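You operate a simulated robot arm through the tools that you are given. There is no shell and no other tool.

The job below is to be done with a simulated robot arm. You get a single attempt, and the scene is never put back.

JOB
Grease the middle of the iron disc with what the slate names.
Fine: use the orange brush and put it back; the tin's lid goes back on. Set down upright: orange brush. A coat counts when it lies all over at full strength: go over it till it gets no stronger.

It is judged by the outcome, as a careful person would: the job done as asked, and still so three seconds after it is handed in. It fails if anything else is knocked over, pushed out of place, dropped, spilled or broken. Lids that push on must go on centred and level and be pressed home; caps that screw on are set level and turned clockwise until they are tight.

ROBOT AND FRAMES
A 6-joint arm with a two-finger parallel gripper, fixed in place. Base frame: the origin is at the foot of the arm, x ahead of it, y to its left, z up. Lengths are in cm, angles in degrees, forces in N, time in s.
With the tool pointing down near the work surface it reaches from about 30 to 80 cm from the base axis. Its first joint turns from -166.0 to 166.0 degrees. Payload 3.43 kg.
The tool frame sits at the grasp point between the pads (the TCP): z along the fingers, y along the line on which they close. The tips reach 3.4 cm beyond it. Largest opening 12.8 cm; finger width 2.4, thickness 1.2; the body of the gripper, 4.8 by 13 cm, starts 9.6 cm behind the TCP.
Orientation is told as [roll, pitch, yaw] about the base's x, y, z axes, in that order, counted from this pose: with the fingers straight down and closing along the base's y, the tool's x points along the base's -x, its y along +y and its z along -z.

CONTROLS
- The arm moves only by the tool nudge_tool. Its argument "series" is a list of rows, each a list of 3 entries, a list of its own where there are three numbers: the shift along the tool's x, y, z in units of 100 mm (1.0 is 100 mm), then the turn, a rotation vector about the tool's x, y, z in units of 60 degrees (1.0 is 60 degrees), then the finger opening in cm, from 0 to 12.8. In form: [[[dx, dy, dz], [wx, wy, wz], grip], ...]. A call has 1 to 20 rows; each row is the pose to reach, as a shift and turn from the pose commanded when the call began, along the tool's axes at that moment. A call with a number of a shift or a turn outside -1 to 1 is refused whole. Rows are played at 5 a second. More than 5 cm and 8.6 degrees between two rows, or a gripper value outside its range, and nothing of the call is played. Where a pose cannot be reached the arm comes as near as it can. A force on the tool above 40 N (or 10 N above the force at the start of the call, whichever is more), or a blocked arm, ends the call early, and 0.2 s more pass. The fingers move at their own pace (about 4.5 cm/s each) and stop on an object; they squeeze with about 40 N. The grip force told is the motor's: it shows also when the fingers shut on nothing. Time passes only in rows, and 0.2 s behind the last, so rows that repeat a pose let the fingers close. The reply holds the time, the measured pose of the TCP, the force on the tool along the base axes, the opening and the grip force, in the units named above and with some noise, with the torque about the TCP (base axes, N m) and any sound that the robot's microphone picked up, and new pictures: "pictures" is both (left out), scene, wrist or none.
- Cameras (640 x 400 px; columns grow to the right, rows downward): "scene" is fixed at [4.93, 49.76, 148.61]; the picture's right is [-0.25, -0.97, 0.00], its down [-0.60, 0.16, -0.78] and it looks along [0.76, -0.20, -0.62] (base axes); focal length 328 px, centre (320, 200). "wrist" rides on the gripper at [7.6, -1.1, -16] in the tool frame; the picture's right is [0.15, 0.99, 0.00], its down [-0.88, 0.13, -0.46] and it looks along [-0.45, 0.07, 0.89] (tool axes); focal length 234 px, centre (320, 200). There is no depth. A picture from a camera that has moved, and an enlarged one, comes with that camera's place and axes in the base frame and with its lens.
- inspect(camera, box): a new picture of the part [left, top, right, bottom] of that camera's present view, enlarged. It takes no simulated time.
- hand_in(): hands the job in; it is judged then, once.

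Nothing tells you positions but the pictures and the camera data. Unless the task says otherwise, let go and move clear before handing in.

The tools are called after "Emit:" as name(argument=value, ...) on one line, values as JSON. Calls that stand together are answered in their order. nudge_tool: Moves the arm, as the interface text tells. Its arguments: {"type":"object","properties":{"series":{"type":"array","items":{"type":"array"}},"pictures":{"type":"string","enum":["both","scene","wrist","none"]}},"required":["series"]} The other tools are called the same way: inspect (camera, box) takes an enlarged picture of a part of a camera's view; hand_in () hands the job in.

At the start:

```text
time_s: 0.0
ee_pos: [30.59, 22.21, 128.37]
orientation: [-0.1, 0.0, 0.0]
wrist_force: [0.1, 0.2, -0.1]
wrist_torque: [0.0, -0.02, 0.0]
grip_width: 12.82
gripper_force: 0.1
```

scene: 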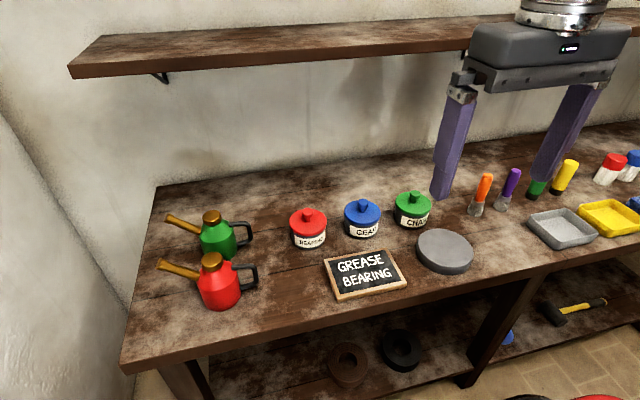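
wrist: 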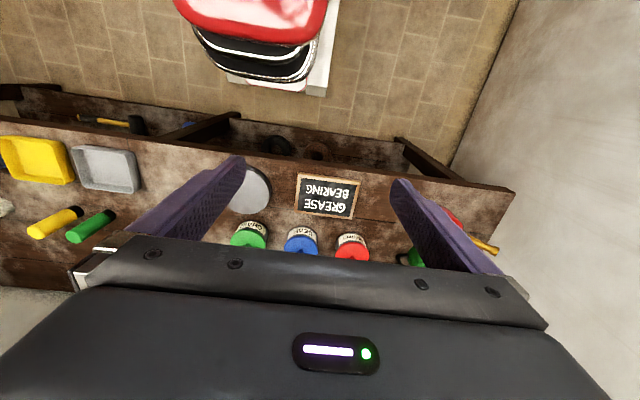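

I see a bench with red, blue and green lidded tins, a slate reading "GREASE / BEARING", a grey disc, and brushes (orange, purple, and others). I'll enlarge the views first to read the labels and find positions.

Emit:
inspect(camera="scene", box=[270, 170, 450, 300])

Emit:
inspect(camera="scene", box=[400, 140, 640, 290])

Emit:
inspect(camera="wrist", box=[180, 140, 420, 290])

```text
3.08 times, centred on (360, 235) of scene
camera zoom: at [4.93, 49.76, 148.61], right [-0.25, -0.97, 0.0], down [-0.6, 0.16, -0.78], along [0.76, -0.2, -0.62], focal length 1010 px, centre (197, 92)
```

zoom: 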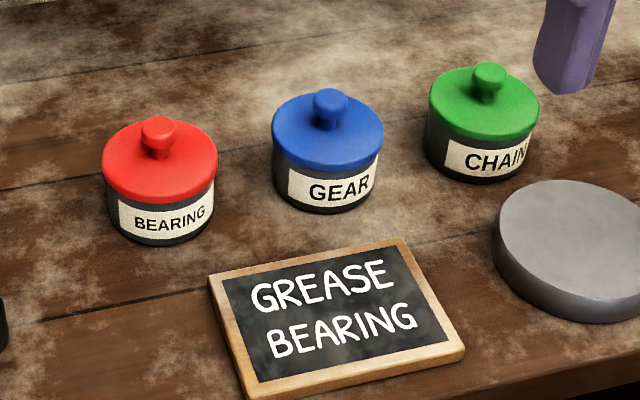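

```text
2.67 times, centred on (520, 215) of scene
camera zoom: at [4.93, 49.76, 148.61], right [-0.25, -0.97, 0.0], down [-0.6, 0.16, -0.78], along [0.76, -0.2, -0.62], focal length 875 px, centre (-213, 160)
```

zoom: 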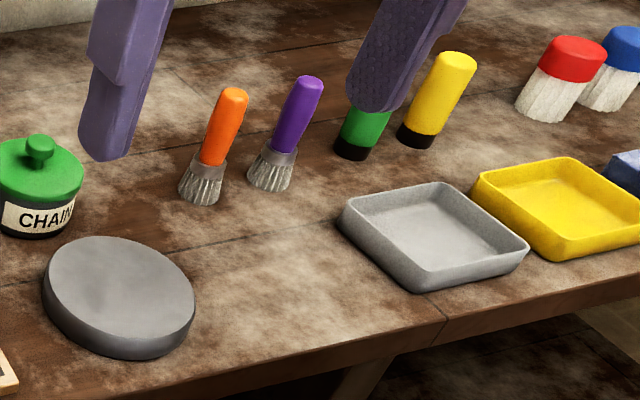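

```text
2.67 times, centred on (300, 215) of wrist
camera zoom: at [23.02, 21.04, 144.27], right [-0.15, 0.99, 0.0], down [0.88, 0.13, 0.46], along [0.45, 0.07, -0.89], focal length 624 px, centre (373, 160)
```

zoom: 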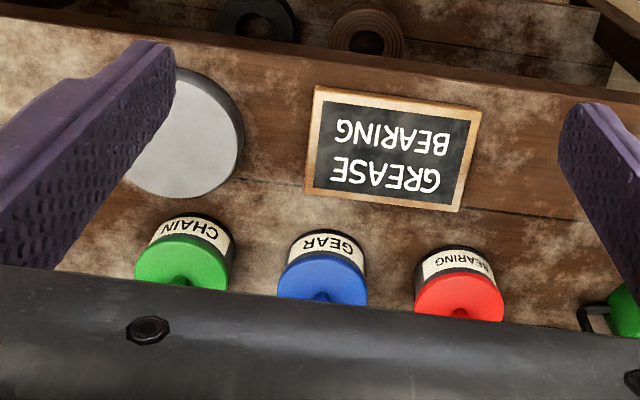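

The slate names BEARING grease, which is the red tin (at about x 64, y 37). The orange brush stands near (62, -10), the disc is near (50, 7), and the bench top is at z about 88. I'll move over the red tin for a closer look.

Emit:
nudge_tool(series=[[[-0.3, 0.12, 0.1], [0, 0, 0], 12.8], [[-0.6, 0.24, 0.2], [0, 0, 0], 12.8], [[-0.9, 0.36, 0.3], [0, 0, 0], 12.8], [[-1.0, 0.4, 0.35], [0, 0, 0], 12.8]], pictures="none")

Emit:
nudge_tool(series=[[[-0.3, 0.12, 0.1], [0, 0, 0], 12.8], [[-0.6, 0.24, 0.2], [0, 0, 0], 12.8], [[-0.9, 0.36, 0.3], [0, 0, 0], 12.8], [[-1.0, 0.4, 0.35], [0, 0, 0], 12.8]], pictures="both")

```text
time_s: 1.0
ee_pos: [40.86, 26.24, 124.93]
orientation: [0.1, 0.1, 0.1]
wrist_force: [-1.5, -0.6, -0.3]
wrist_torque: [0.0, -0.02, 0.03]
grip_width: 12.8
gripper_force: 0.1
```

```text
time_s: 2.0
ee_pos: [50.86, 30.05, 121.46]
orientation: [0.1, 0.0, 0.0]
wrist_force: [0.3, 0.2, -0.9]
wrist_torque: [0.02, 0.0, 0.01]
grip_width: 12.77
gripper_force: 0.1
camera wrist: at [43.16, 28.88, 137.29], right [-0.15, 0.99, 0.0], down [0.88, 0.13, 0.46], along [0.45, 0.07, -0.89], focal length 234 px, centre (320, 200)
```

scene: 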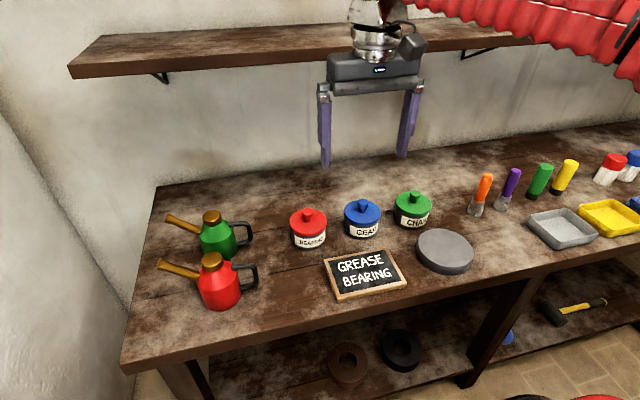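
wrist: 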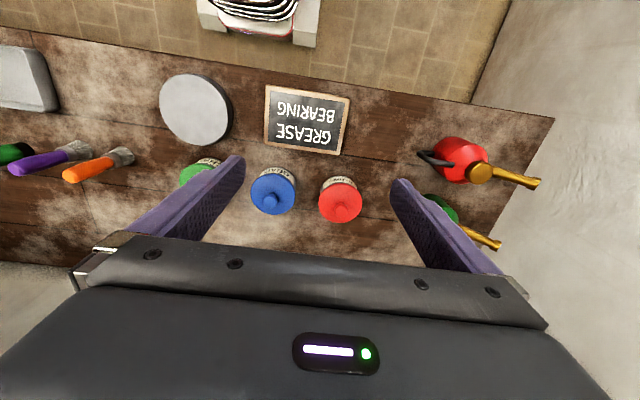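

Emit:
inspect(camera="wrist", box=[240, 130, 420, 242])

Emit:
inspect(camera="wrist", box=[0, 60, 240, 210])

Emit:
inspect(camera="scene", box=[280, 185, 380, 248])

Emit:
inspect(camera="scene", box=[410, 160, 530, 280])

```text
3.56 times, centred on (330, 186) of wrist
camera zoom: at [43.16, 28.88, 137.29], right [-0.15, 0.99, 0.0], down [0.88, 0.13, 0.46], along [0.45, 0.07, -0.89], focal length 833 px, centre (284, 250)
```

zoom: 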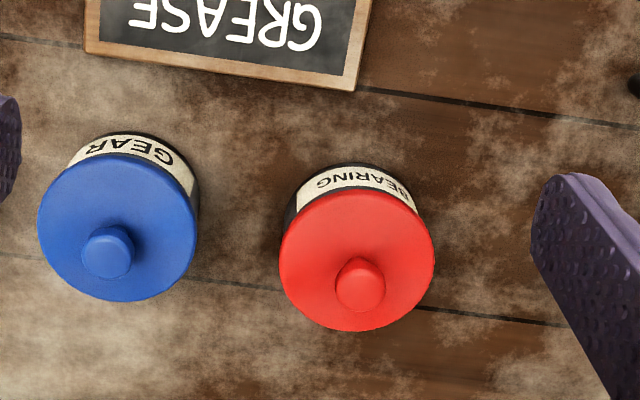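

```text
2.67 times, centred on (120, 135) of wrist
camera zoom: at [43.16, 28.88, 137.29], right [-0.15, 0.99, 0.0], down [0.88, 0.13, 0.46], along [0.45, 0.07, -0.89], focal length 624 px, centre (853, 373)
```

zoom: 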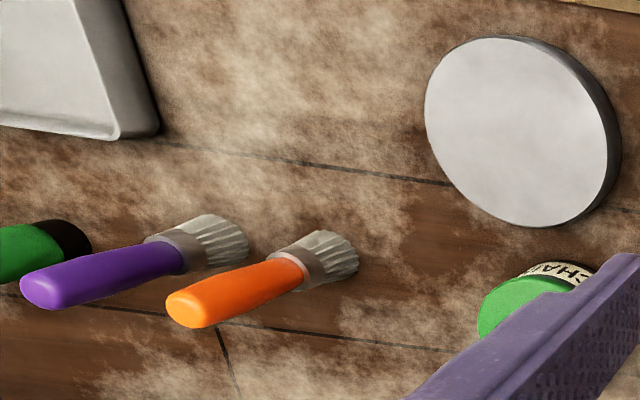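

```text
6.35 times, centred on (330, 216) of scene
camera zoom: at [4.93, 49.76, 148.61], right [-0.25, -0.97, 0.0], down [-0.6, 0.16, -0.78], along [0.76, -0.2, -0.62], focal length 2084 px, centre (256, 95)
```

zoom: 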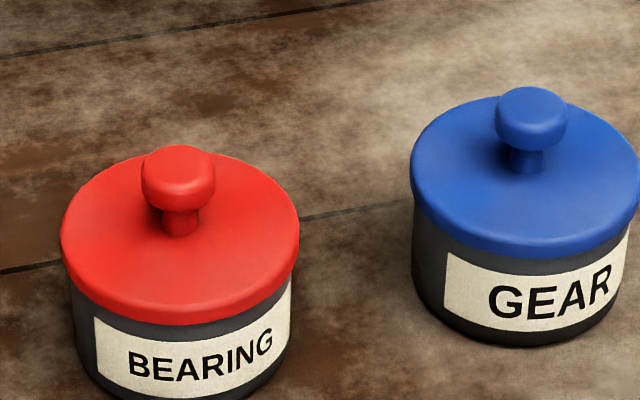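

```text
3.33 times, centred on (470, 220) of scene
camera zoom: at [4.93, 49.76, 148.61], right [-0.25, -0.97, 0.0], down [-0.6, 0.16, -0.78], along [0.76, -0.2, -0.62], focal length 1094 px, centre (-180, 133)
```

zoom: 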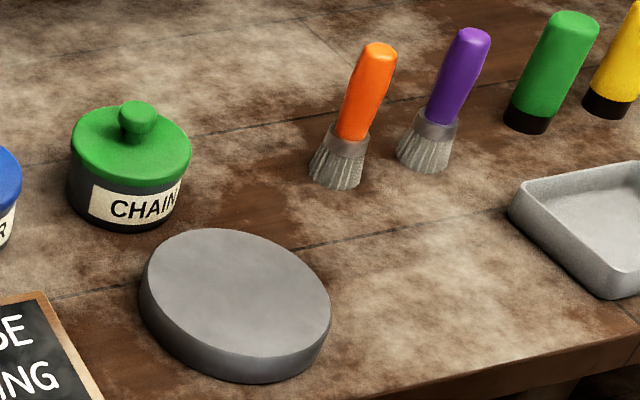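

The red tin's knob is a mushroom shape at about (66, 37, z 95), with the lid top at about z 92.5. I'll move above it with the fingers partly closed and check the alignment in the wrist view.

Emit:
nudge_tool(series=[[[-0.25, 0.12, 0.2], [0, 0, 0], 6], [[-0.5, 0.24, 0.4], [0, 0, 0], 6], [[-0.75, 0.36, 0.6], [0, 0, 0], 6], [[-0.75, 0.36, 0.8], [0, 0, 0], 6]], pictures="none")

Emit:
nudge_tool(series=[[[-0.25, 0.11, 0.2], [0, 0, 0], 6], [[-0.5, 0.22, 0.4], [0, 0, 0], 6], [[-0.76, 0.33, 0.6], [0, 0, 0], 6], [[-0.76, 0.33, 0.8], [0, 0, 0], 6], [[-0.76, 0.33, 0.8], [0, 0, 0], 6]], pictures="both")

```text
time_s: 3.0
ee_pos: [58.33, 33.8, 113.38]
orientation: [0.0, 0.0, 0.0]
wrist_force: [0.1, -0.4, 0.1]
wrist_torque: [0.0, -0.01, 0.01]
grip_width: 5.99
gripper_force: 0.1
```

```text
time_s: 4.2
ee_pos: [65.77, 37.12, 105.33]
orientation: [0.1, 0.0, -0.1]
wrist_force: [-0.4, 1.0, -0.1]
wrist_torque: [-0.01, 0.02, -0.02]
grip_width: 5.97
gripper_force: 0.0
camera wrist: at [58.1, 35.99, 121.27], right [-0.15, 0.99, 0.0], down [0.88, 0.13, 0.46], along [0.45, 0.07, -0.89], focal length 234 px, centre (320, 200)
```

scene: 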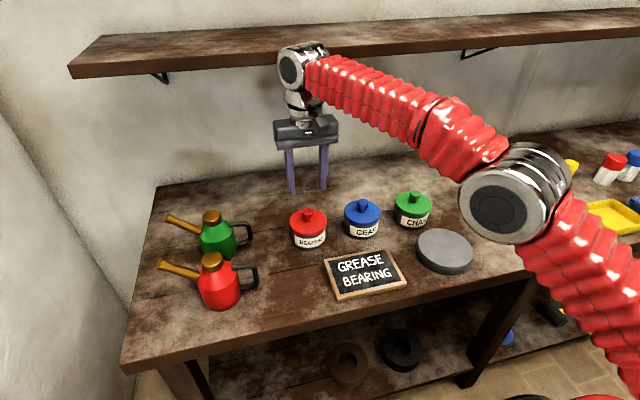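
wrist: 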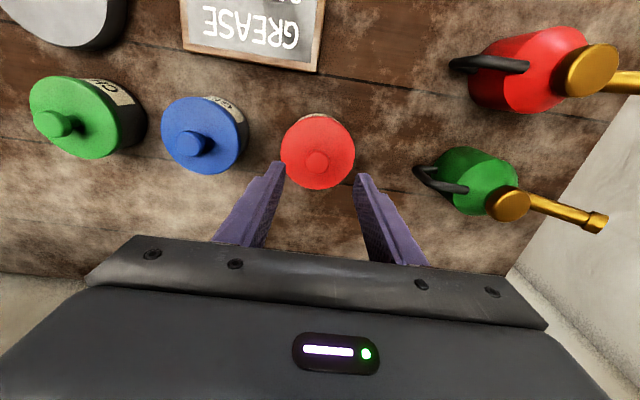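

The fingers are nearly centred over the red knob. I'll zoom in to refine its position before going down.

Emit:
inspect(camera="wrist", box=[260, 100, 380, 190])

Emit:
inspect(camera="scene", box=[260, 130, 360, 255])

```text
4.44 times, centred on (320, 145) of wrist
camera zoom: at [58.1, 35.99, 121.27], right [-0.15, 0.99, 0.0], down [0.88, 0.13, 0.46], along [0.45, 0.07, -0.89], focal length 1041 px, centre (320, 444)
```

zoom: 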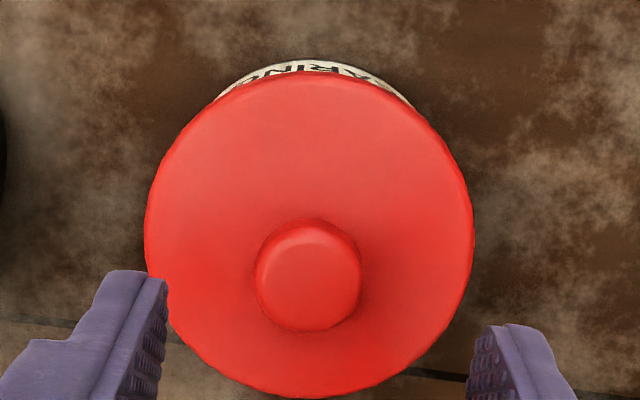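

```text
3.20 times, centred on (310, 192) of scene
camera zoom: at [4.93, 49.76, 148.61], right [-0.25, -0.97, 0.0], down [-0.6, 0.16, -0.78], along [0.76, -0.2, -0.62], focal length 1050 px, centre (352, 224)
```

zoom: 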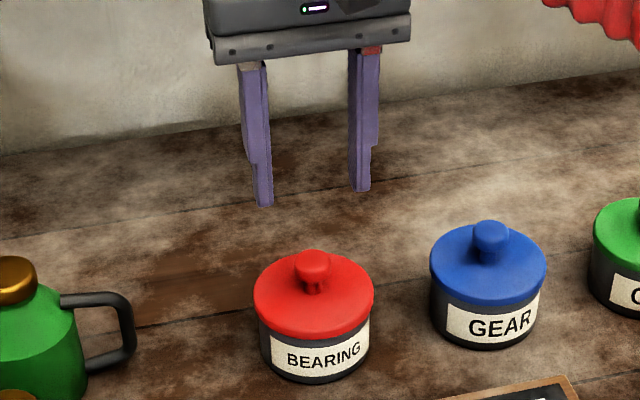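

The lid is about 9.3 cm across and its knob sits at about (66.15, 36.93). I'll correct sideways and go down to just above the knob.

Emit:
nudge_tool(series=[[[-0.04, -0.016, 0.2], [0, 0, 0], 5], [[-0.04, -0.016, 0.4], [0, 0, 0], 5], [[-0.04, -0.016, 0.6], [0, 0, 0], 5], [[-0.04, -0.016, 0.65], [0, 0, 0], 5], [[-0.04, -0.016, 0.65], [0, 0, 0], 5]], pictures="both")

```text
time_s: 5.4
ee_pos: [66.26, 36.92, 98.75]
orientation: [0.0, 0.0, 0.0]
wrist_force: [-0.3, -0.2, 0.1]
wrist_torque: [-0.02, 0.03, -0.01]
grip_width: 4.97
gripper_force: 0.1
camera wrist: at [58.61, 35.77, 114.82], right [-0.15, 0.99, 0.0], down [0.88, 0.13, 0.46], along [0.45, 0.07, -0.89], focal length 234 px, centre (320, 200)
```

scene: 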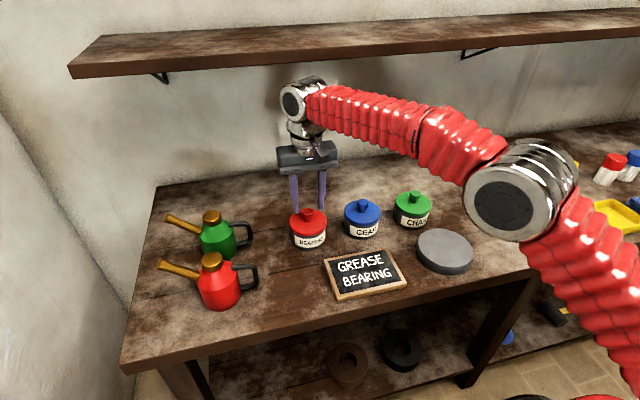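
wrist: 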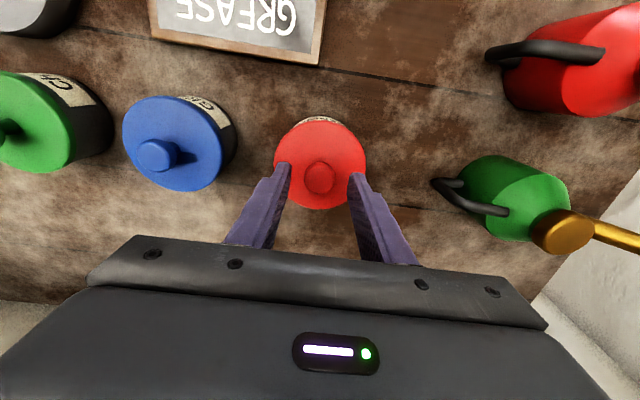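

The knob sits midway between the fingertips. I'll go down the last bit slowly and close on it.

Emit:
nudge_tool(series=[[[0, 0, 0.07], [0, 0, 0], 5], [[0, 0, 0.14], [0, 0, 0], 5], [[0, 0, 0.2], [0, 0, 0], 5], [[0, 0, 0.2], [0, 0, 0], 5]], pictures="both")

Emit:
inspect(camera="scene", box=[260, 130, 360, 255])

Emit:
inspect(camera="wrist", box=[240, 120, 400, 230])

```text
time_s: 6.4
ee_pos: [66.4, 37.0, 97.05]
orientation: [-0.1, 0.0, 0.1]
wrist_force: [0.8, 1.1, 0.5]
wrist_torque: [0.01, 0.0, 0.01]
grip_width: 4.98
gripper_force: 0.0
camera wrist: at [58.6, 35.8, 112.91], right [-0.15, 0.99, 0.0], down [0.88, 0.13, 0.46], along [0.45, 0.07, -0.89], focal length 234 px, centre (320, 200)
```

scene: 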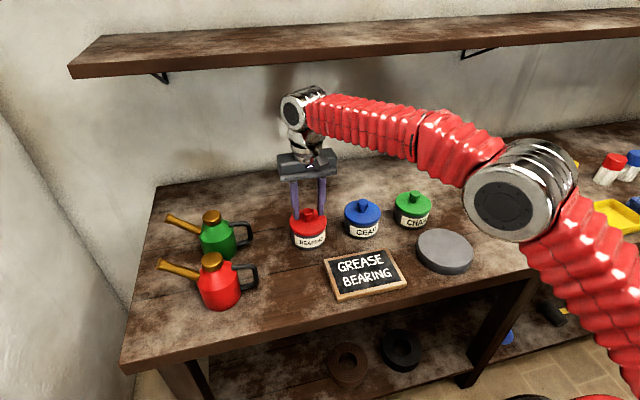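
wrist: 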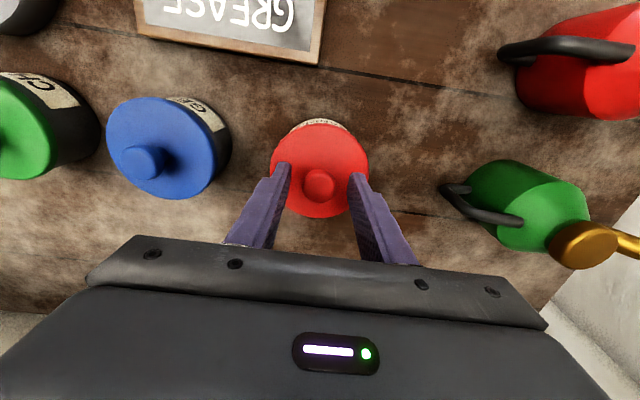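

```text
3.20 times, centred on (310, 192) of scene
camera zoom: at [4.93, 49.76, 148.61], right [-0.25, -0.97, 0.0], down [-0.6, 0.16, -0.78], along [0.76, -0.2, -0.62], focal length 1050 px, centre (352, 224)
```

zoom: 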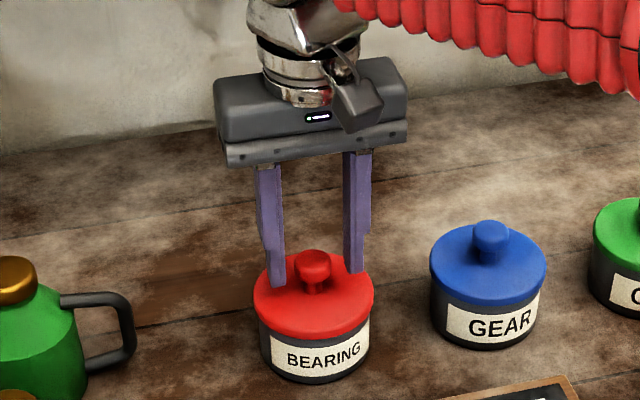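

```text
3.64 times, centred on (320, 175) of wrist
camera zoom: at [58.6, 35.8, 112.91], right [-0.15, 0.99, 0.0], down [0.88, 0.13, 0.46], along [0.45, 0.07, -0.89], focal length 852 px, centre (320, 291)
```

zoom: 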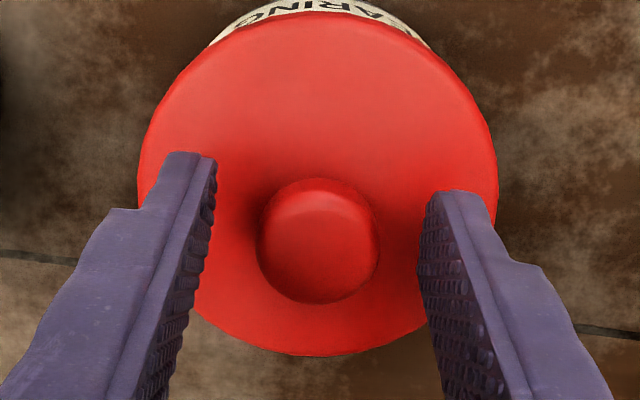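

The tips are around the knob cap and centred on it. Closing the grip now.

Emit:
nudge_tool(series=[[[0, 0, 0], [0, 0, 0], 3], [[0, 0, 0], [0, 0, 0], 2], [[0, 0, 0], [0, 0, 0], 1], [[0, 0, 0], [0, 0, 0], 1], [[0, 0, 0], [0, 0, 0], 1]], pictures="both")

```text
time_s: 7.6
ee_pos: [66.08, 36.89, 96.85]
orientation: [0.1, 0.0, 0.0]
wrist_force: [-0.6, -0.7, 1.0]
wrist_torque: [0.05, 0.0, 0.03]
grip_width: 2.76
gripper_force: 40.0
heard: snap
camera wrist: at [58.61, 35.79, 112.93], right [-0.15, 0.99, 0.0], down [0.88, 0.13, 0.46], along [0.45, 0.07, -0.89], focal length 234 px, centre (320, 200)
```

scene: 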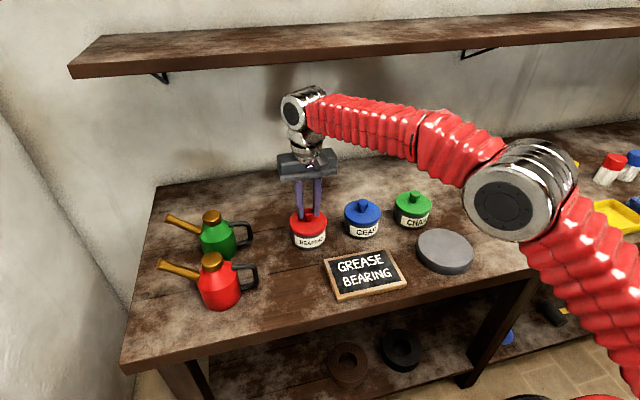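
wrist: 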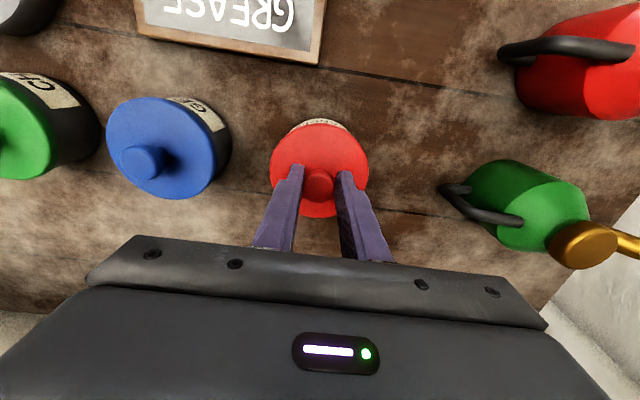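

I have the knob (opening 2.76 cm, full grip) and heard a snap. I'll lift slowly and watch the force.

Emit:
nudge_tool(series=[[[0, 0, -0.03], [0, 0, 0], 1], [[0, 0, -0.06], [0, 0, 0], 1], [[0, 0, -0.1], [0, 0, 0], 1], [[0, 0, -0.15], [0, 0, 0], 1]], pictures="both")

Emit:
inspect(camera="scene", box=[260, 130, 360, 255])

```text
time_s: 8.6
ee_pos: [66.24, 36.97, 98.4]
orientation: [0.0, 0.0, 0.0]
wrist_force: [-0.6, 0.4, -1.1]
wrist_torque: [0.0, -0.02, 0.01]
grip_width: 2.77
gripper_force: 39.5
camera wrist: at [58.58, 35.85, 114.29], right [-0.15, 0.99, 0.0], down [0.88, 0.13, 0.46], along [0.45, 0.07, -0.89], focal length 234 px, centre (320, 200)
```

scene: 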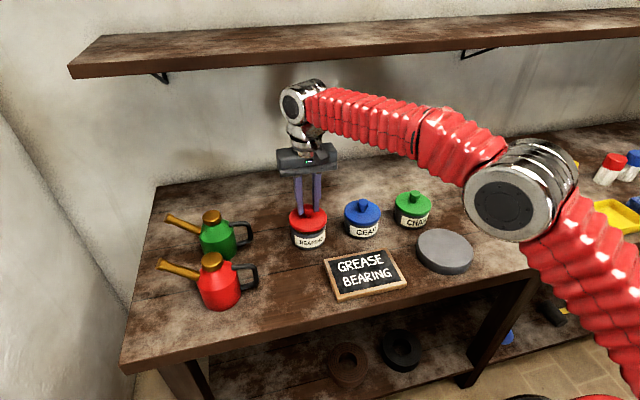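
wrist: 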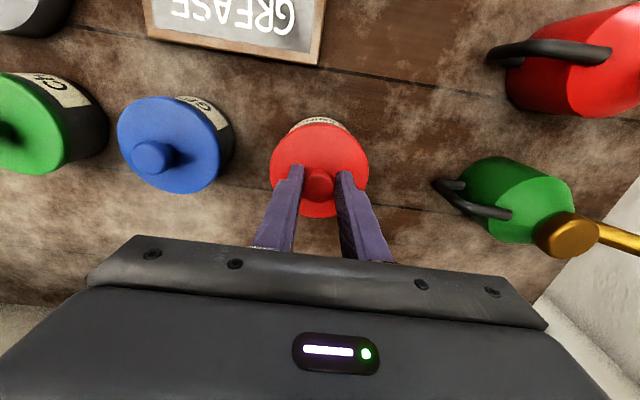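

```text
3.20 times, centred on (310, 192) of scene
camera zoom: at [4.93, 49.76, 148.61], right [-0.25, -0.97, 0.0], down [-0.6, 0.16, -0.78], along [0.76, -0.2, -0.62], focal length 1050 px, centre (352, 224)
```

zoom: 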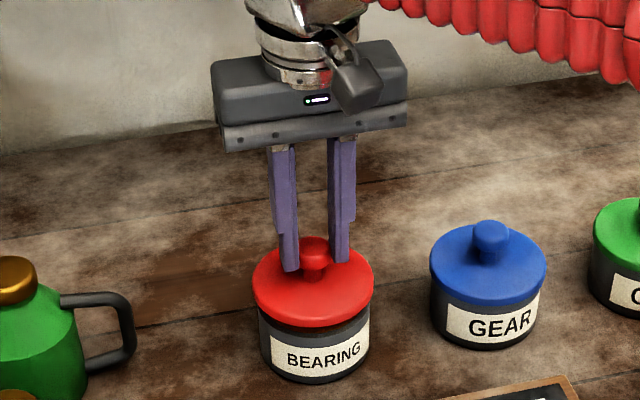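

The lid came off cleanly and the tin stayed put. I'll raise it and carry it to the clear bench area between the disc and the grey tray, at about (51, -12).

Emit:
nudge_tool(series=[[[0, 0, -0.2], [0, 0, 0], 1], [[0, 0, -0.4], [0, 0, 0], 1], [[0, 0, -0.6], [0, 0, 0], 1], [[0, 0, -0.8], [0, 0, 0], 1], [[0, 0, -0.95], [0, 0, 0], 1], [[0, 0, -0.95], [0, 0, 0], 1]], pictures="both")

Emit:
inspect(camera="scene", box=[260, 130, 360, 255])

Emit:
inspect(camera="wrist", box=[240, 100, 400, 230])

```text
time_s: 10.0
ee_pos: [66.19, 37.0, 107.91]
orientation: [0.0, 0.0, 0.0]
wrist_force: [-0.1, 0.7, -0.4]
wrist_torque: [-0.02, 0.01, 0.02]
grip_width: 2.75
gripper_force: 39.7
camera wrist: at [58.48, 35.85, 123.74], right [-0.15, 0.99, 0.0], down [0.88, 0.13, 0.46], along [0.45, 0.07, -0.89], focal length 234 px, centre (320, 200)
```

scene: 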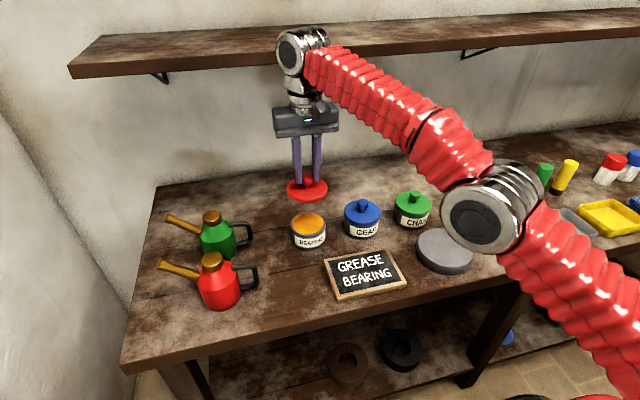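
wrist: 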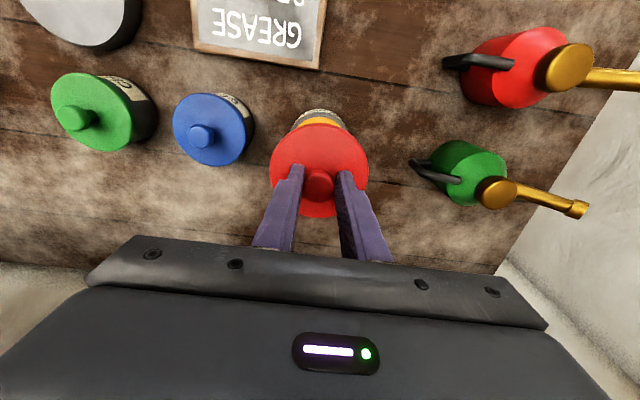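

```text
3.20 times, centred on (310, 192) of scene
camera zoom: at [4.93, 49.76, 148.61], right [-0.25, -0.97, 0.0], down [-0.6, 0.16, -0.78], along [0.76, -0.2, -0.62], focal length 1050 px, centre (352, 224)
```

zoom: 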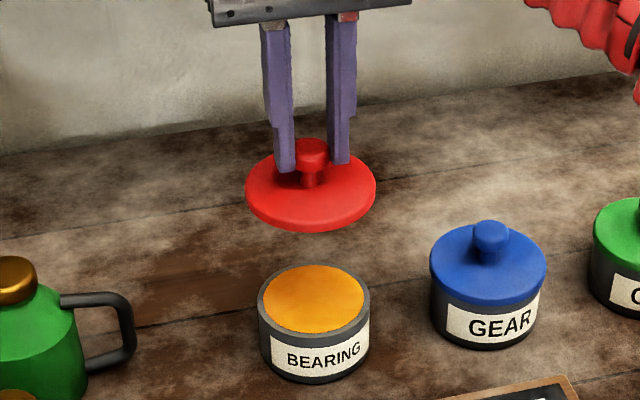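

```text
3.08 times, centred on (320, 165) of wrist
camera zoom: at [58.48, 35.85, 123.74], right [-0.15, 0.99, 0.0], down [0.88, 0.13, 0.46], along [0.45, 0.07, -0.89], focal length 720 px, centre (320, 308)
```

zoom: 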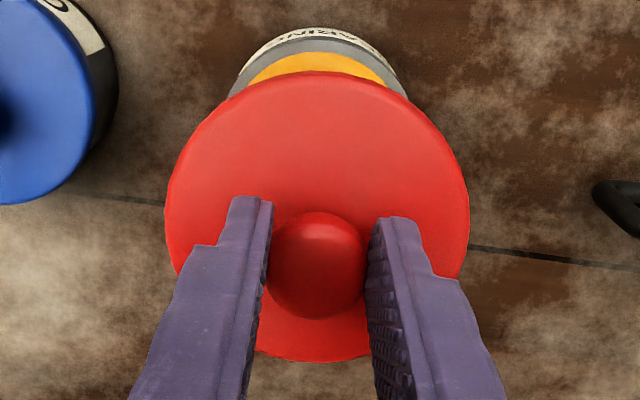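

The red tin is full of orange grease almost to its rim (about z 91). Now I'll carry the lid across to the clear spot.

Emit:
nudge_tool(series=[[[0.08, -0.25, 0], [0, 0, 0], 1], [[0.16, -0.5, 0], [0, 0, 0], 1], [[0.24, -0.75, 0], [0, 0, 0], 1], [[0.3, -0.98, 0], [0, 0, 0], 1]], pictures="none")

Emit:
nudge_tool(series=[[[0.08, -0.25, 0], [0, 0, 0], 1], [[0.16, -0.5, 0], [0, 0, 0], 1], [[0.24, -0.75, 0], [0, 0, 0], 1], [[0.3, -0.98, 0], [0, 0, 0], 1]], pictures="none")

Emit:
nudge_tool(series=[[[0.08, -0.25, 0], [0, 0, 0], 1], [[0.16, -0.5, 0], [0, 0, 0], 1], [[0.24, -0.75, 0], [0, 0, 0], 1], [[0.3, -0.98, 0], [0, 0, 0], 1]], pictures="both")

```text
time_s: 11.0
ee_pos: [63.33, 27.07, 107.72]
orientation: [-0.1, 0.0, -0.1]
wrist_force: [0.3, 0.1, -1.0]
wrist_torque: [0.06, 0.03, 0.0]
grip_width: 2.75
gripper_force: 40.3
```

```text
time_s: 12.0
ee_pos: [60.33, 17.51, 107.56]
orientation: [0.0, 0.0, -0.1]
wrist_force: [0.7, 0.8, -0.6]
wrist_torque: [0.0, -0.01, 0.0]
grip_width: 2.75
gripper_force: 40.1
```

```text
time_s: 13.0
ee_pos: [57.09, 7.63, 107.94]
orientation: [0.1, 0.0, 0.0]
wrist_force: [1.2, -0.1, 0.5]
wrist_torque: [0.03, 0.02, -0.01]
grip_width: 2.75
gripper_force: 39.9
camera wrist: at [49.42, 6.45, 123.82], right [-0.15, 0.99, 0.0], down [0.88, 0.13, 0.46], along [0.45, 0.07, -0.89], focal length 234 px, centre (320, 200)
```

scene: 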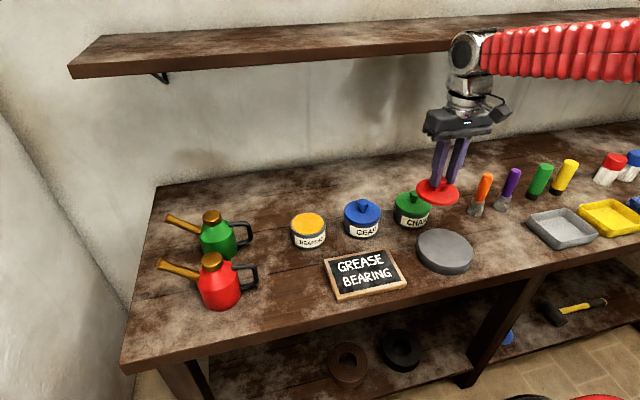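
wrist: 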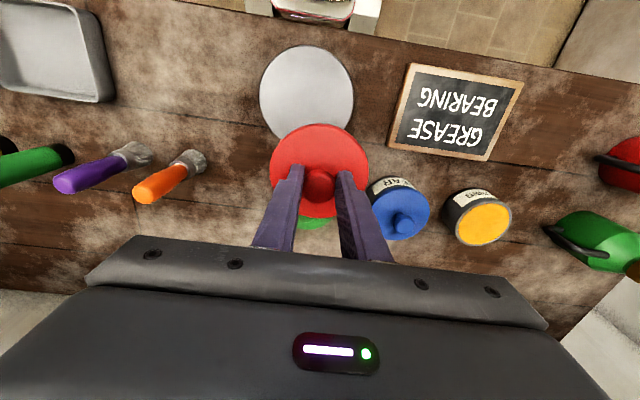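

The lid is in the grip and level, and the way to the clear spot is open. I'll continue to about (51, -12).

Emit:
nudge_tool(series=[[[0.1, -0.25, 0], [0, 0, 0], 1], [[0.2, -0.5, 0], [0, 0, 0], 1], [[0.3, -0.75, 0], [0, 0, 0], 1], [[0.35, -0.98, 0], [0, 0, 0], 1]], pictures="none")

Emit:
nudge_tool(series=[[[0.08, -0.25, 0], [0, 0, 0], 1], [[0.16, -0.5, 0], [0, 0, 0], 1], [[0.24, -0.75, 0], [0, 0, 0], 1], [[0.3, -0.98, 0], [0, 0, 0], 1], [[0.3, -0.98, 0.1], [0, 0, 0], 1]], pictures="both")

```text
time_s: 14.0
ee_pos: [53.78, -2.15, 108.01]
orientation: [0.1, 0.0, 0.1]
wrist_force: [0.2, -0.7, -0.8]
wrist_torque: [0.04, 0.02, 0.0]
grip_width: 2.74
gripper_force: 40.0
```

```text
time_s: 15.2
ee_pos: [50.66, -12.12, 106.63]
orientation: [0.0, 0.0, 0.0]
wrist_force: [0.2, -0.3, -1.1]
wrist_torque: [-0.04, -0.01, -0.03]
grip_width: 2.74
gripper_force: 40.9
camera wrist: at [43.02, -13.33, 122.61], right [-0.15, 0.99, 0.0], down [0.88, 0.13, 0.46], along [0.45, 0.07, -0.89], focal length 234 px, centre (320, 200)
```

scene: 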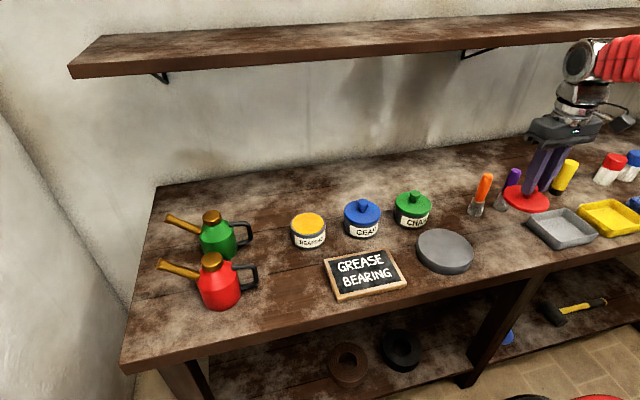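
wrist: 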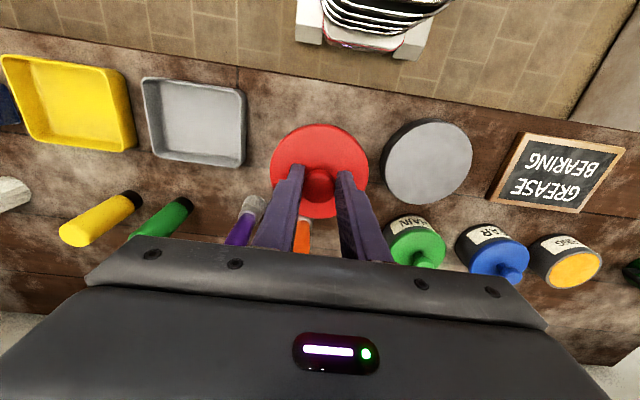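

The lid is over the clear gap between disc and tray, well forward of the brushes. Lowering it in stages.

Emit:
nudge_tool(series=[[[0, 0, 0.2], [0, 0, 0], 1], [[0, 0, 0.4], [0, 0, 0], 1], [[0, 0, 0.6], [0, 0, 0], 1], [[0, 0, 0.8], [0, 0, 0], 1], [[0, 0, 0.95], [0, 0, 0], 1], [[0, 0, 1.0], [0, 0, 0], 1]], pictures="both")

Emit:
inspect(camera="scene", box=[440, 140, 600, 270])

```text
time_s: 16.6
ee_pos: [50.65, -12.13, 96.85]
orientation: [0.1, 0.1, 0.1]
wrist_force: [0.1, -0.4, -1.0]
wrist_torque: [0.01, 0.04, -0.01]
grip_width: 2.75
gripper_force: 40.4
camera wrist: at [42.94, -13.22, 112.76], right [-0.15, 0.99, 0.0], down [0.88, 0.13, 0.45], along [0.45, 0.07, -0.89], focal length 234 px, centre (320, 200)
```

scene: 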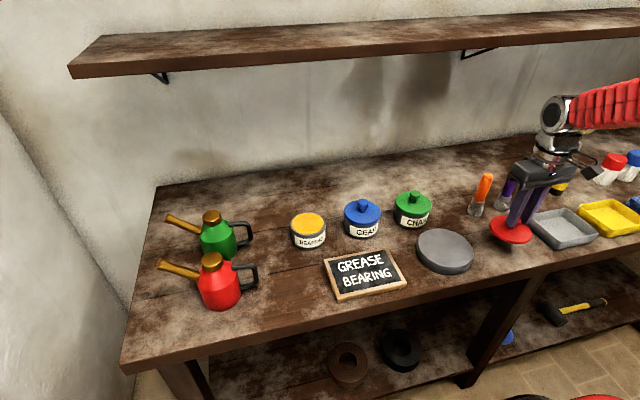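
wrist: 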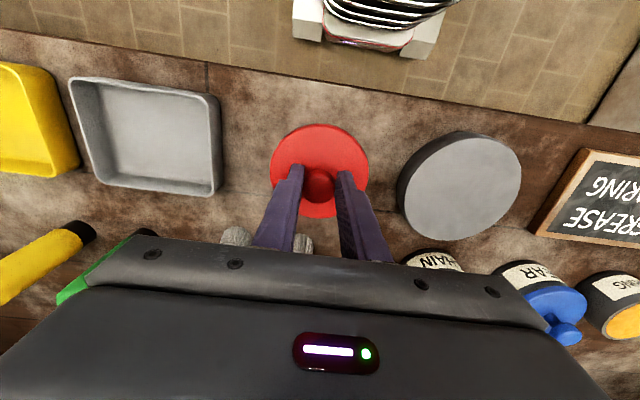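

```text
3.08 times, centred on (520, 205) of scene
camera zoom: at [4.93, 49.76, 148.61], right [-0.25, -0.97, 0.0], down [-0.6, 0.16, -0.78], along [0.76, -0.2, -0.62], focal length 1010 px, centre (-295, 185)
```

zoom: 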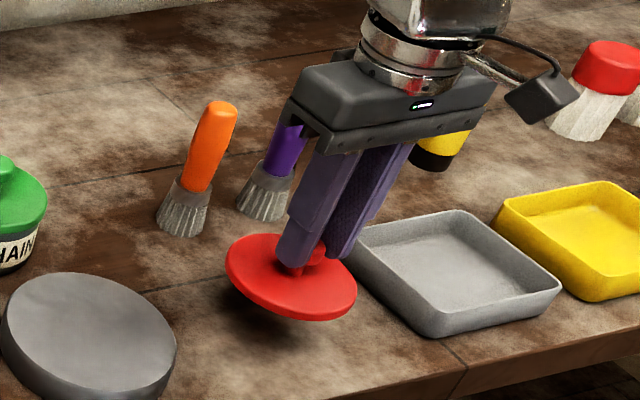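

The lid is still about 3-4 cm above the bench and everything is clear. I'll go down slowly and stop on contact.

Emit:
nudge_tool(series=[[[0, 0, 0.08], [0, 0, 0], 1], [[0, 0, 0.16], [0, 0, 0], 1], [[0, 0, 0.24], [0, 0, 0], 1], [[0, 0, 0.3], [0, 0, 0], 1], [[0, 0, 0.34], [0, 0, 0], 1]], pictures="scene")

Emit:
inspect(camera="scene", box=[440, 140, 600, 270])

```text
time_s: 17.8
ee_pos: [50.77, -12.17, 93.48]
orientation: [0.0, 0.0, 0.0]
wrist_force: [-0.4, -0.1, 0.1]
wrist_torque: [0.05, -0.02, -0.02]
grip_width: 2.75
gripper_force: 40.0
```

scene: 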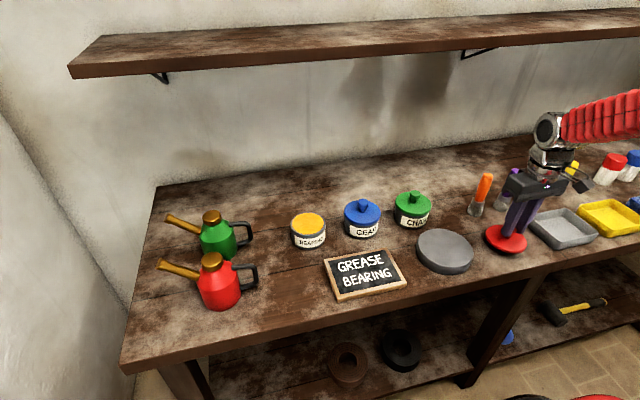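

```text
3.08 times, centred on (520, 205) of scene
camera zoom: at [4.93, 49.76, 148.61], right [-0.25, -0.97, 0.0], down [-0.6, 0.16, -0.78], along [0.76, -0.2, -0.62], focal length 1010 px, centre (-295, 185)
```

zoom: 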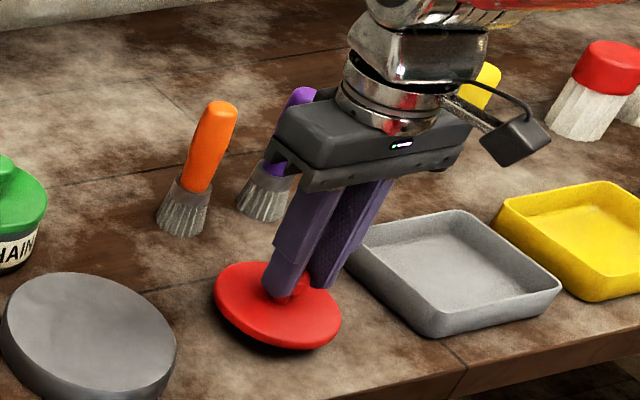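

The lid is very close to the bench. I'll lower it in 2 mm steps until I feel contact.

Emit:
nudge_tool(series=[[[0, 0, 0.03], [0, 0, 0], 1], [[0, 0, 0.06], [0, 0, 0], 1], [[0, 0, 0.09], [0, 0, 0], 1]], pictures="none")

```text
time_s: 18.6
ee_pos: [50.72, -12.29, 92.4]
orientation: [-0.1, 0.0, -0.1]
wrist_force: [-0.7, 0.3, 0.3]
wrist_torque: [0.0, 0.01, -0.02]
grip_width: 2.77
gripper_force: 39.8
```

Emit:
nudge_tool(series=[[[0, 0, 0.02], [0, 0, 0], 1], [[0, 0, 0.04], [0, 0, 0], 1], [[0, 0, 0.06], [0, 0, 0], 1]], pictures="scene")

Emit:
inspect(camera="scene", box=[470, 180, 570, 260])

```text
time_s: 19.4
ee_pos: [50.68, -12.06, 91.89]
orientation: [0.0, 0.0, 0.0]
wrist_force: [-0.6, -0.5, -0.6]
wrist_torque: [-0.01, 0.01, 0.0]
grip_width: 2.72
gripper_force: 40.1
```

scene: 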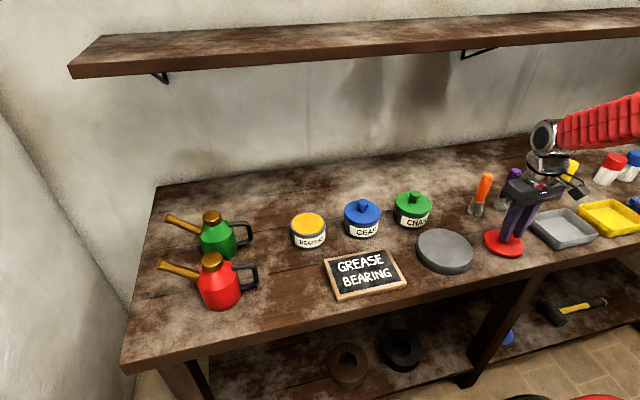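

```text
5.00 times, centred on (520, 220) of scene
camera zoom: at [4.93, 49.76, 148.61], right [-0.25, -0.97, 0.0], down [-0.6, 0.16, -0.78], along [0.76, -0.2, -0.62], focal length 1641 px, centre (-680, 100)
```

zoom: 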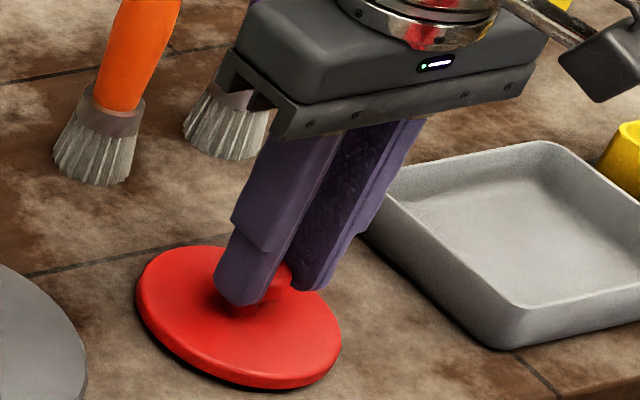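

Emit:
nudge_tool(series=[[[0, 0, 0.02], [0, 0, 0], 1], [[0, 0, 0.04], [0, 0, 0], 1], [[0, 0, 0.06], [0, 0, 0], 1]], pictures="none")

```text
time_s: 20.2
ee_pos: [50.6, -12.11, 91.32]
orientation: [0.0, -0.1, 0.0]
wrist_force: [0.1, 1.4, 6.1]
wrist_torque: [-0.2, -0.04, 0.02]
grip_width: 2.75
gripper_force: 40.2
```

Contact is made (6 N), so the lid is resting on the bench. I'll release it and rise straight up.

Emit:
nudge_tool(series=[[[0, 0, -0.01], [0, 0, 0], 3], [[0, 0, -0.01], [0, 0, 0], 4.5], [[0, 0, -0.01], [0, 0, 0], 5], [[0, 0, -0.01], [0, 0, 0], 5], [[0, 0, -0.1], [0, 0, 0], 5], [[0, 0, -0.3], [0, 0, 0], 5], [[0, 0, -0.5], [0, 0, 0], 5], [[0, 0, -0.75], [0, 0, 0], 5], [[0, 0, -1.0], [0, 0, 0], 5]], pictures="both")

Emit:
inspect(camera="scene", box=[420, 160, 570, 280])

Emit:
inspect(camera="wrist", box=[220, 100, 460, 260])

```text
time_s: 22.2
ee_pos: [50.32, -12.24, 101.36]
orientation: [0.0, 0.1, 0.0]
wrist_force: [1.2, 0.5, 0.5]
wrist_torque: [0.02, 0.0, -0.02]
grip_width: 5.0
gripper_force: 0.1
camera wrist: at [42.72, -13.38, 117.32], right [-0.15, 0.99, 0.0], down [0.88, 0.13, 0.46], along [0.45, 0.07, -0.89], focal length 234 px, centre (320, 200)
```

scene: 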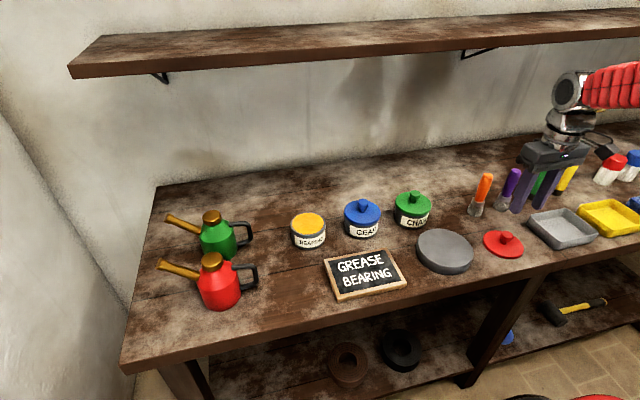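
wrist: 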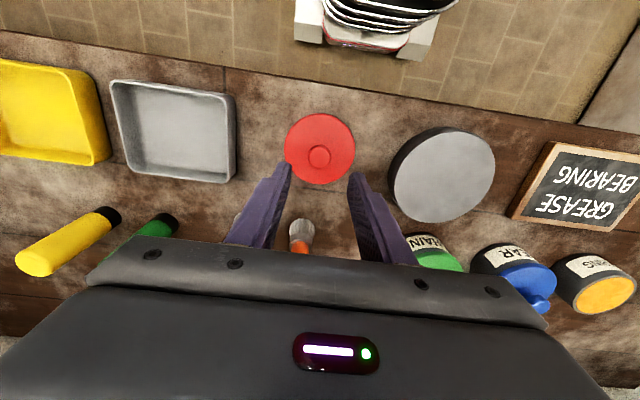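

```text
3.33 times, centred on (495, 220) of scene
camera zoom: at [4.93, 49.76, 148.61], right [-0.25, -0.97, 0.0], down [-0.6, 0.16, -0.78], along [0.76, -0.2, -0.62], focal length 1094 px, centre (-263, 133)
```

zoom: 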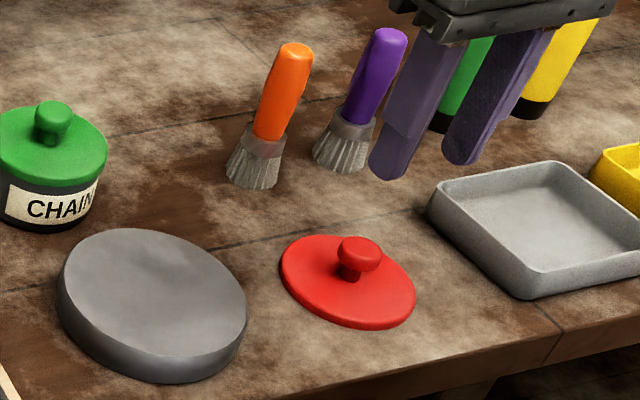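

```text
2.50 times, centred on (340, 180) of wrist
camera zoom: at [42.72, -13.38, 117.32], right [-0.15, 0.99, 0.0], down [0.88, 0.13, 0.46], along [0.45, 0.07, -0.89], focal length 585 px, centre (270, 250)
```

zoom: 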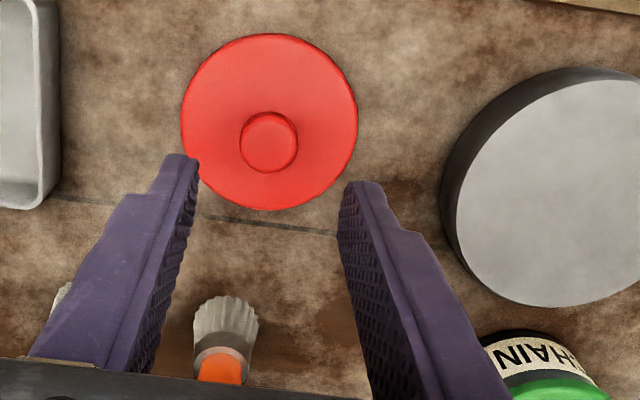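

The lid lies flat on the bench. Checked against the lid, the wrist view puts the orange brush at about (63, -13) with its top near z 100. I'll rise and move over it for a closer look.

Emit:
nudge_tool(series=[[[0, 0, -0.3], [0, 0, 0], 5], [[0, 0, -0.6], [0, 0, 0], 5], [[0, 0, -0.8], [0, 0, 0], 5], [[-0.3, -0.03, -0.8], [0, 0, 0], 5], [[-0.6, -0.06, -0.8], [0, 0, 0], 5], [[-0.8, -0.1, -0.8], [0, 0, 0], 5], [[-0.8, -0.1, -0.8], [0, 0, 0], 5]], pictures="both")

Emit:
inspect(camera="wrist", box=[220, 100, 420, 240])

```text
time_s: 23.8
ee_pos: [58.62, -12.96, 109.33]
orientation: [0.0, 0.0, 0.0]
wrist_force: [0.0, -0.5, -0.2]
wrist_torque: [0.01, -0.02, 0.0]
grip_width: 5.0
gripper_force: 0.1
camera wrist: at [51.0, -14.16, 125.36], right [-0.15, 0.99, 0.0], down [0.88, 0.13, 0.46], along [0.45, 0.07, -0.89], focal length 234 px, centre (320, 200)
```

scene: 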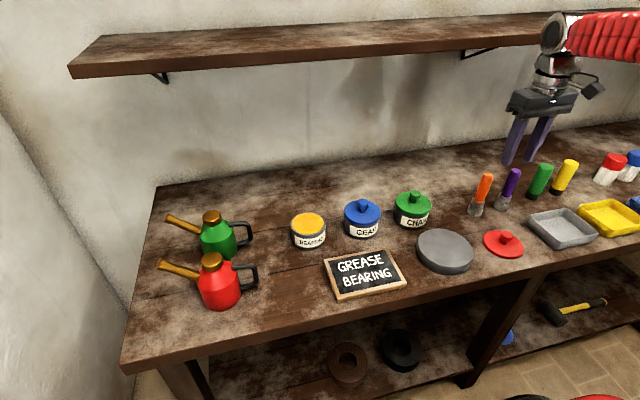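
wrist: 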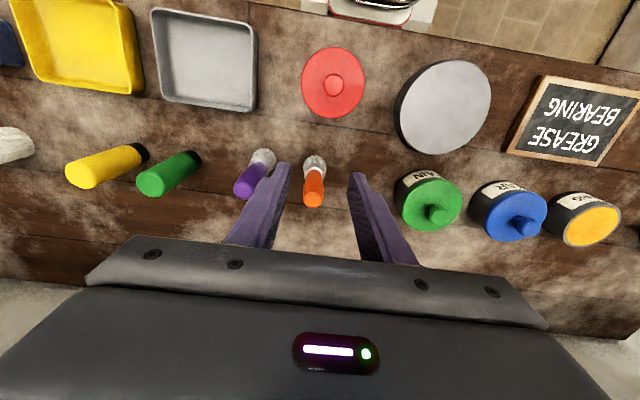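

```text
2.86 times, centred on (320, 170) of wrist
camera zoom: at [51.0, -14.16, 125.36], right [-0.15, 0.99, 0.0], down [0.88, 0.13, 0.46], along [0.45, 0.07, -0.89], focal length 669 px, centre (320, 286)
```

zoom: 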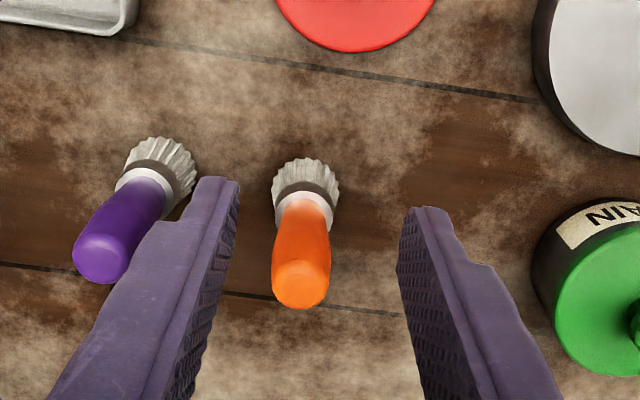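

The orange brush is vertical at about (64.0, -13.0), and its neighbour, the purple brush, is 8.7 cm away. I'll centre above it and go down around the handle.

Emit:
nudge_tool(series=[[[-0.2, 0, 0], [0, 0, 0], 5], [[-0.4, 0, 0], [0, 0, 0], 5], [[-0.54, 0.005, 0], [0, 0, 0], 5], [[-0.54, 0.005, 0.2], [0, 0, 0], 5], [[-0.54, 0.005, 0.4], [0, 0, 0], 5], [[-0.54, 0.005, 0.5], [0, 0, 0], 5], [[-0.54, 0.005, 0.5], [0, 0, 0], 5]], pictures="both")

Emit:
inspect(camera="wrist", box=[220, 100, 420, 240])

```text
time_s: 25.4
ee_pos: [63.99, -13.09, 104.11]
orientation: [0.0, -0.1, -0.1]
wrist_force: [-0.3, -0.3, 0.1]
wrist_torque: [-0.02, -0.01, -0.03]
grip_width: 4.98
gripper_force: 0.0
camera wrist: at [56.32, -14.24, 120.18], right [-0.15, 0.99, 0.0], down [0.88, 0.13, 0.46], along [0.45, 0.07, -0.89], focal length 234 px, centre (320, 200)
```

scene: 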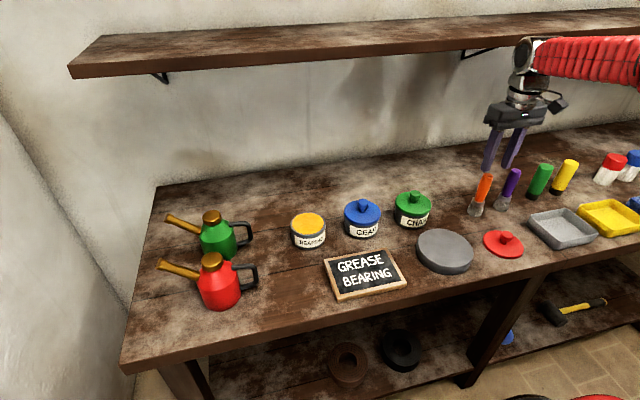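
wrist: 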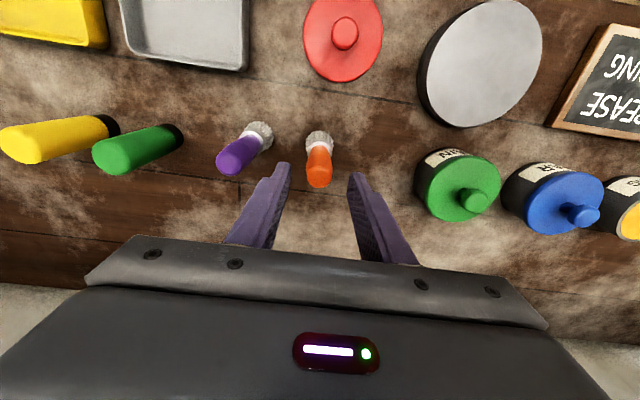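

```text
2.86 times, centred on (320, 170) of wrist
camera zoom: at [56.32, -14.24, 120.18], right [-0.15, 0.99, 0.0], down [0.88, 0.13, 0.46], along [0.45, 0.07, -0.89], focal length 669 px, centre (320, 286)
```

zoom: 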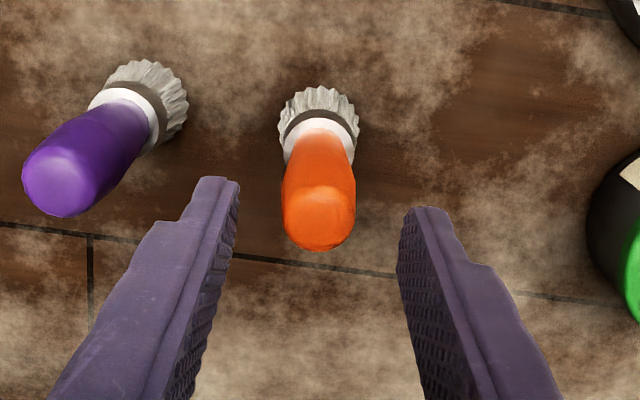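

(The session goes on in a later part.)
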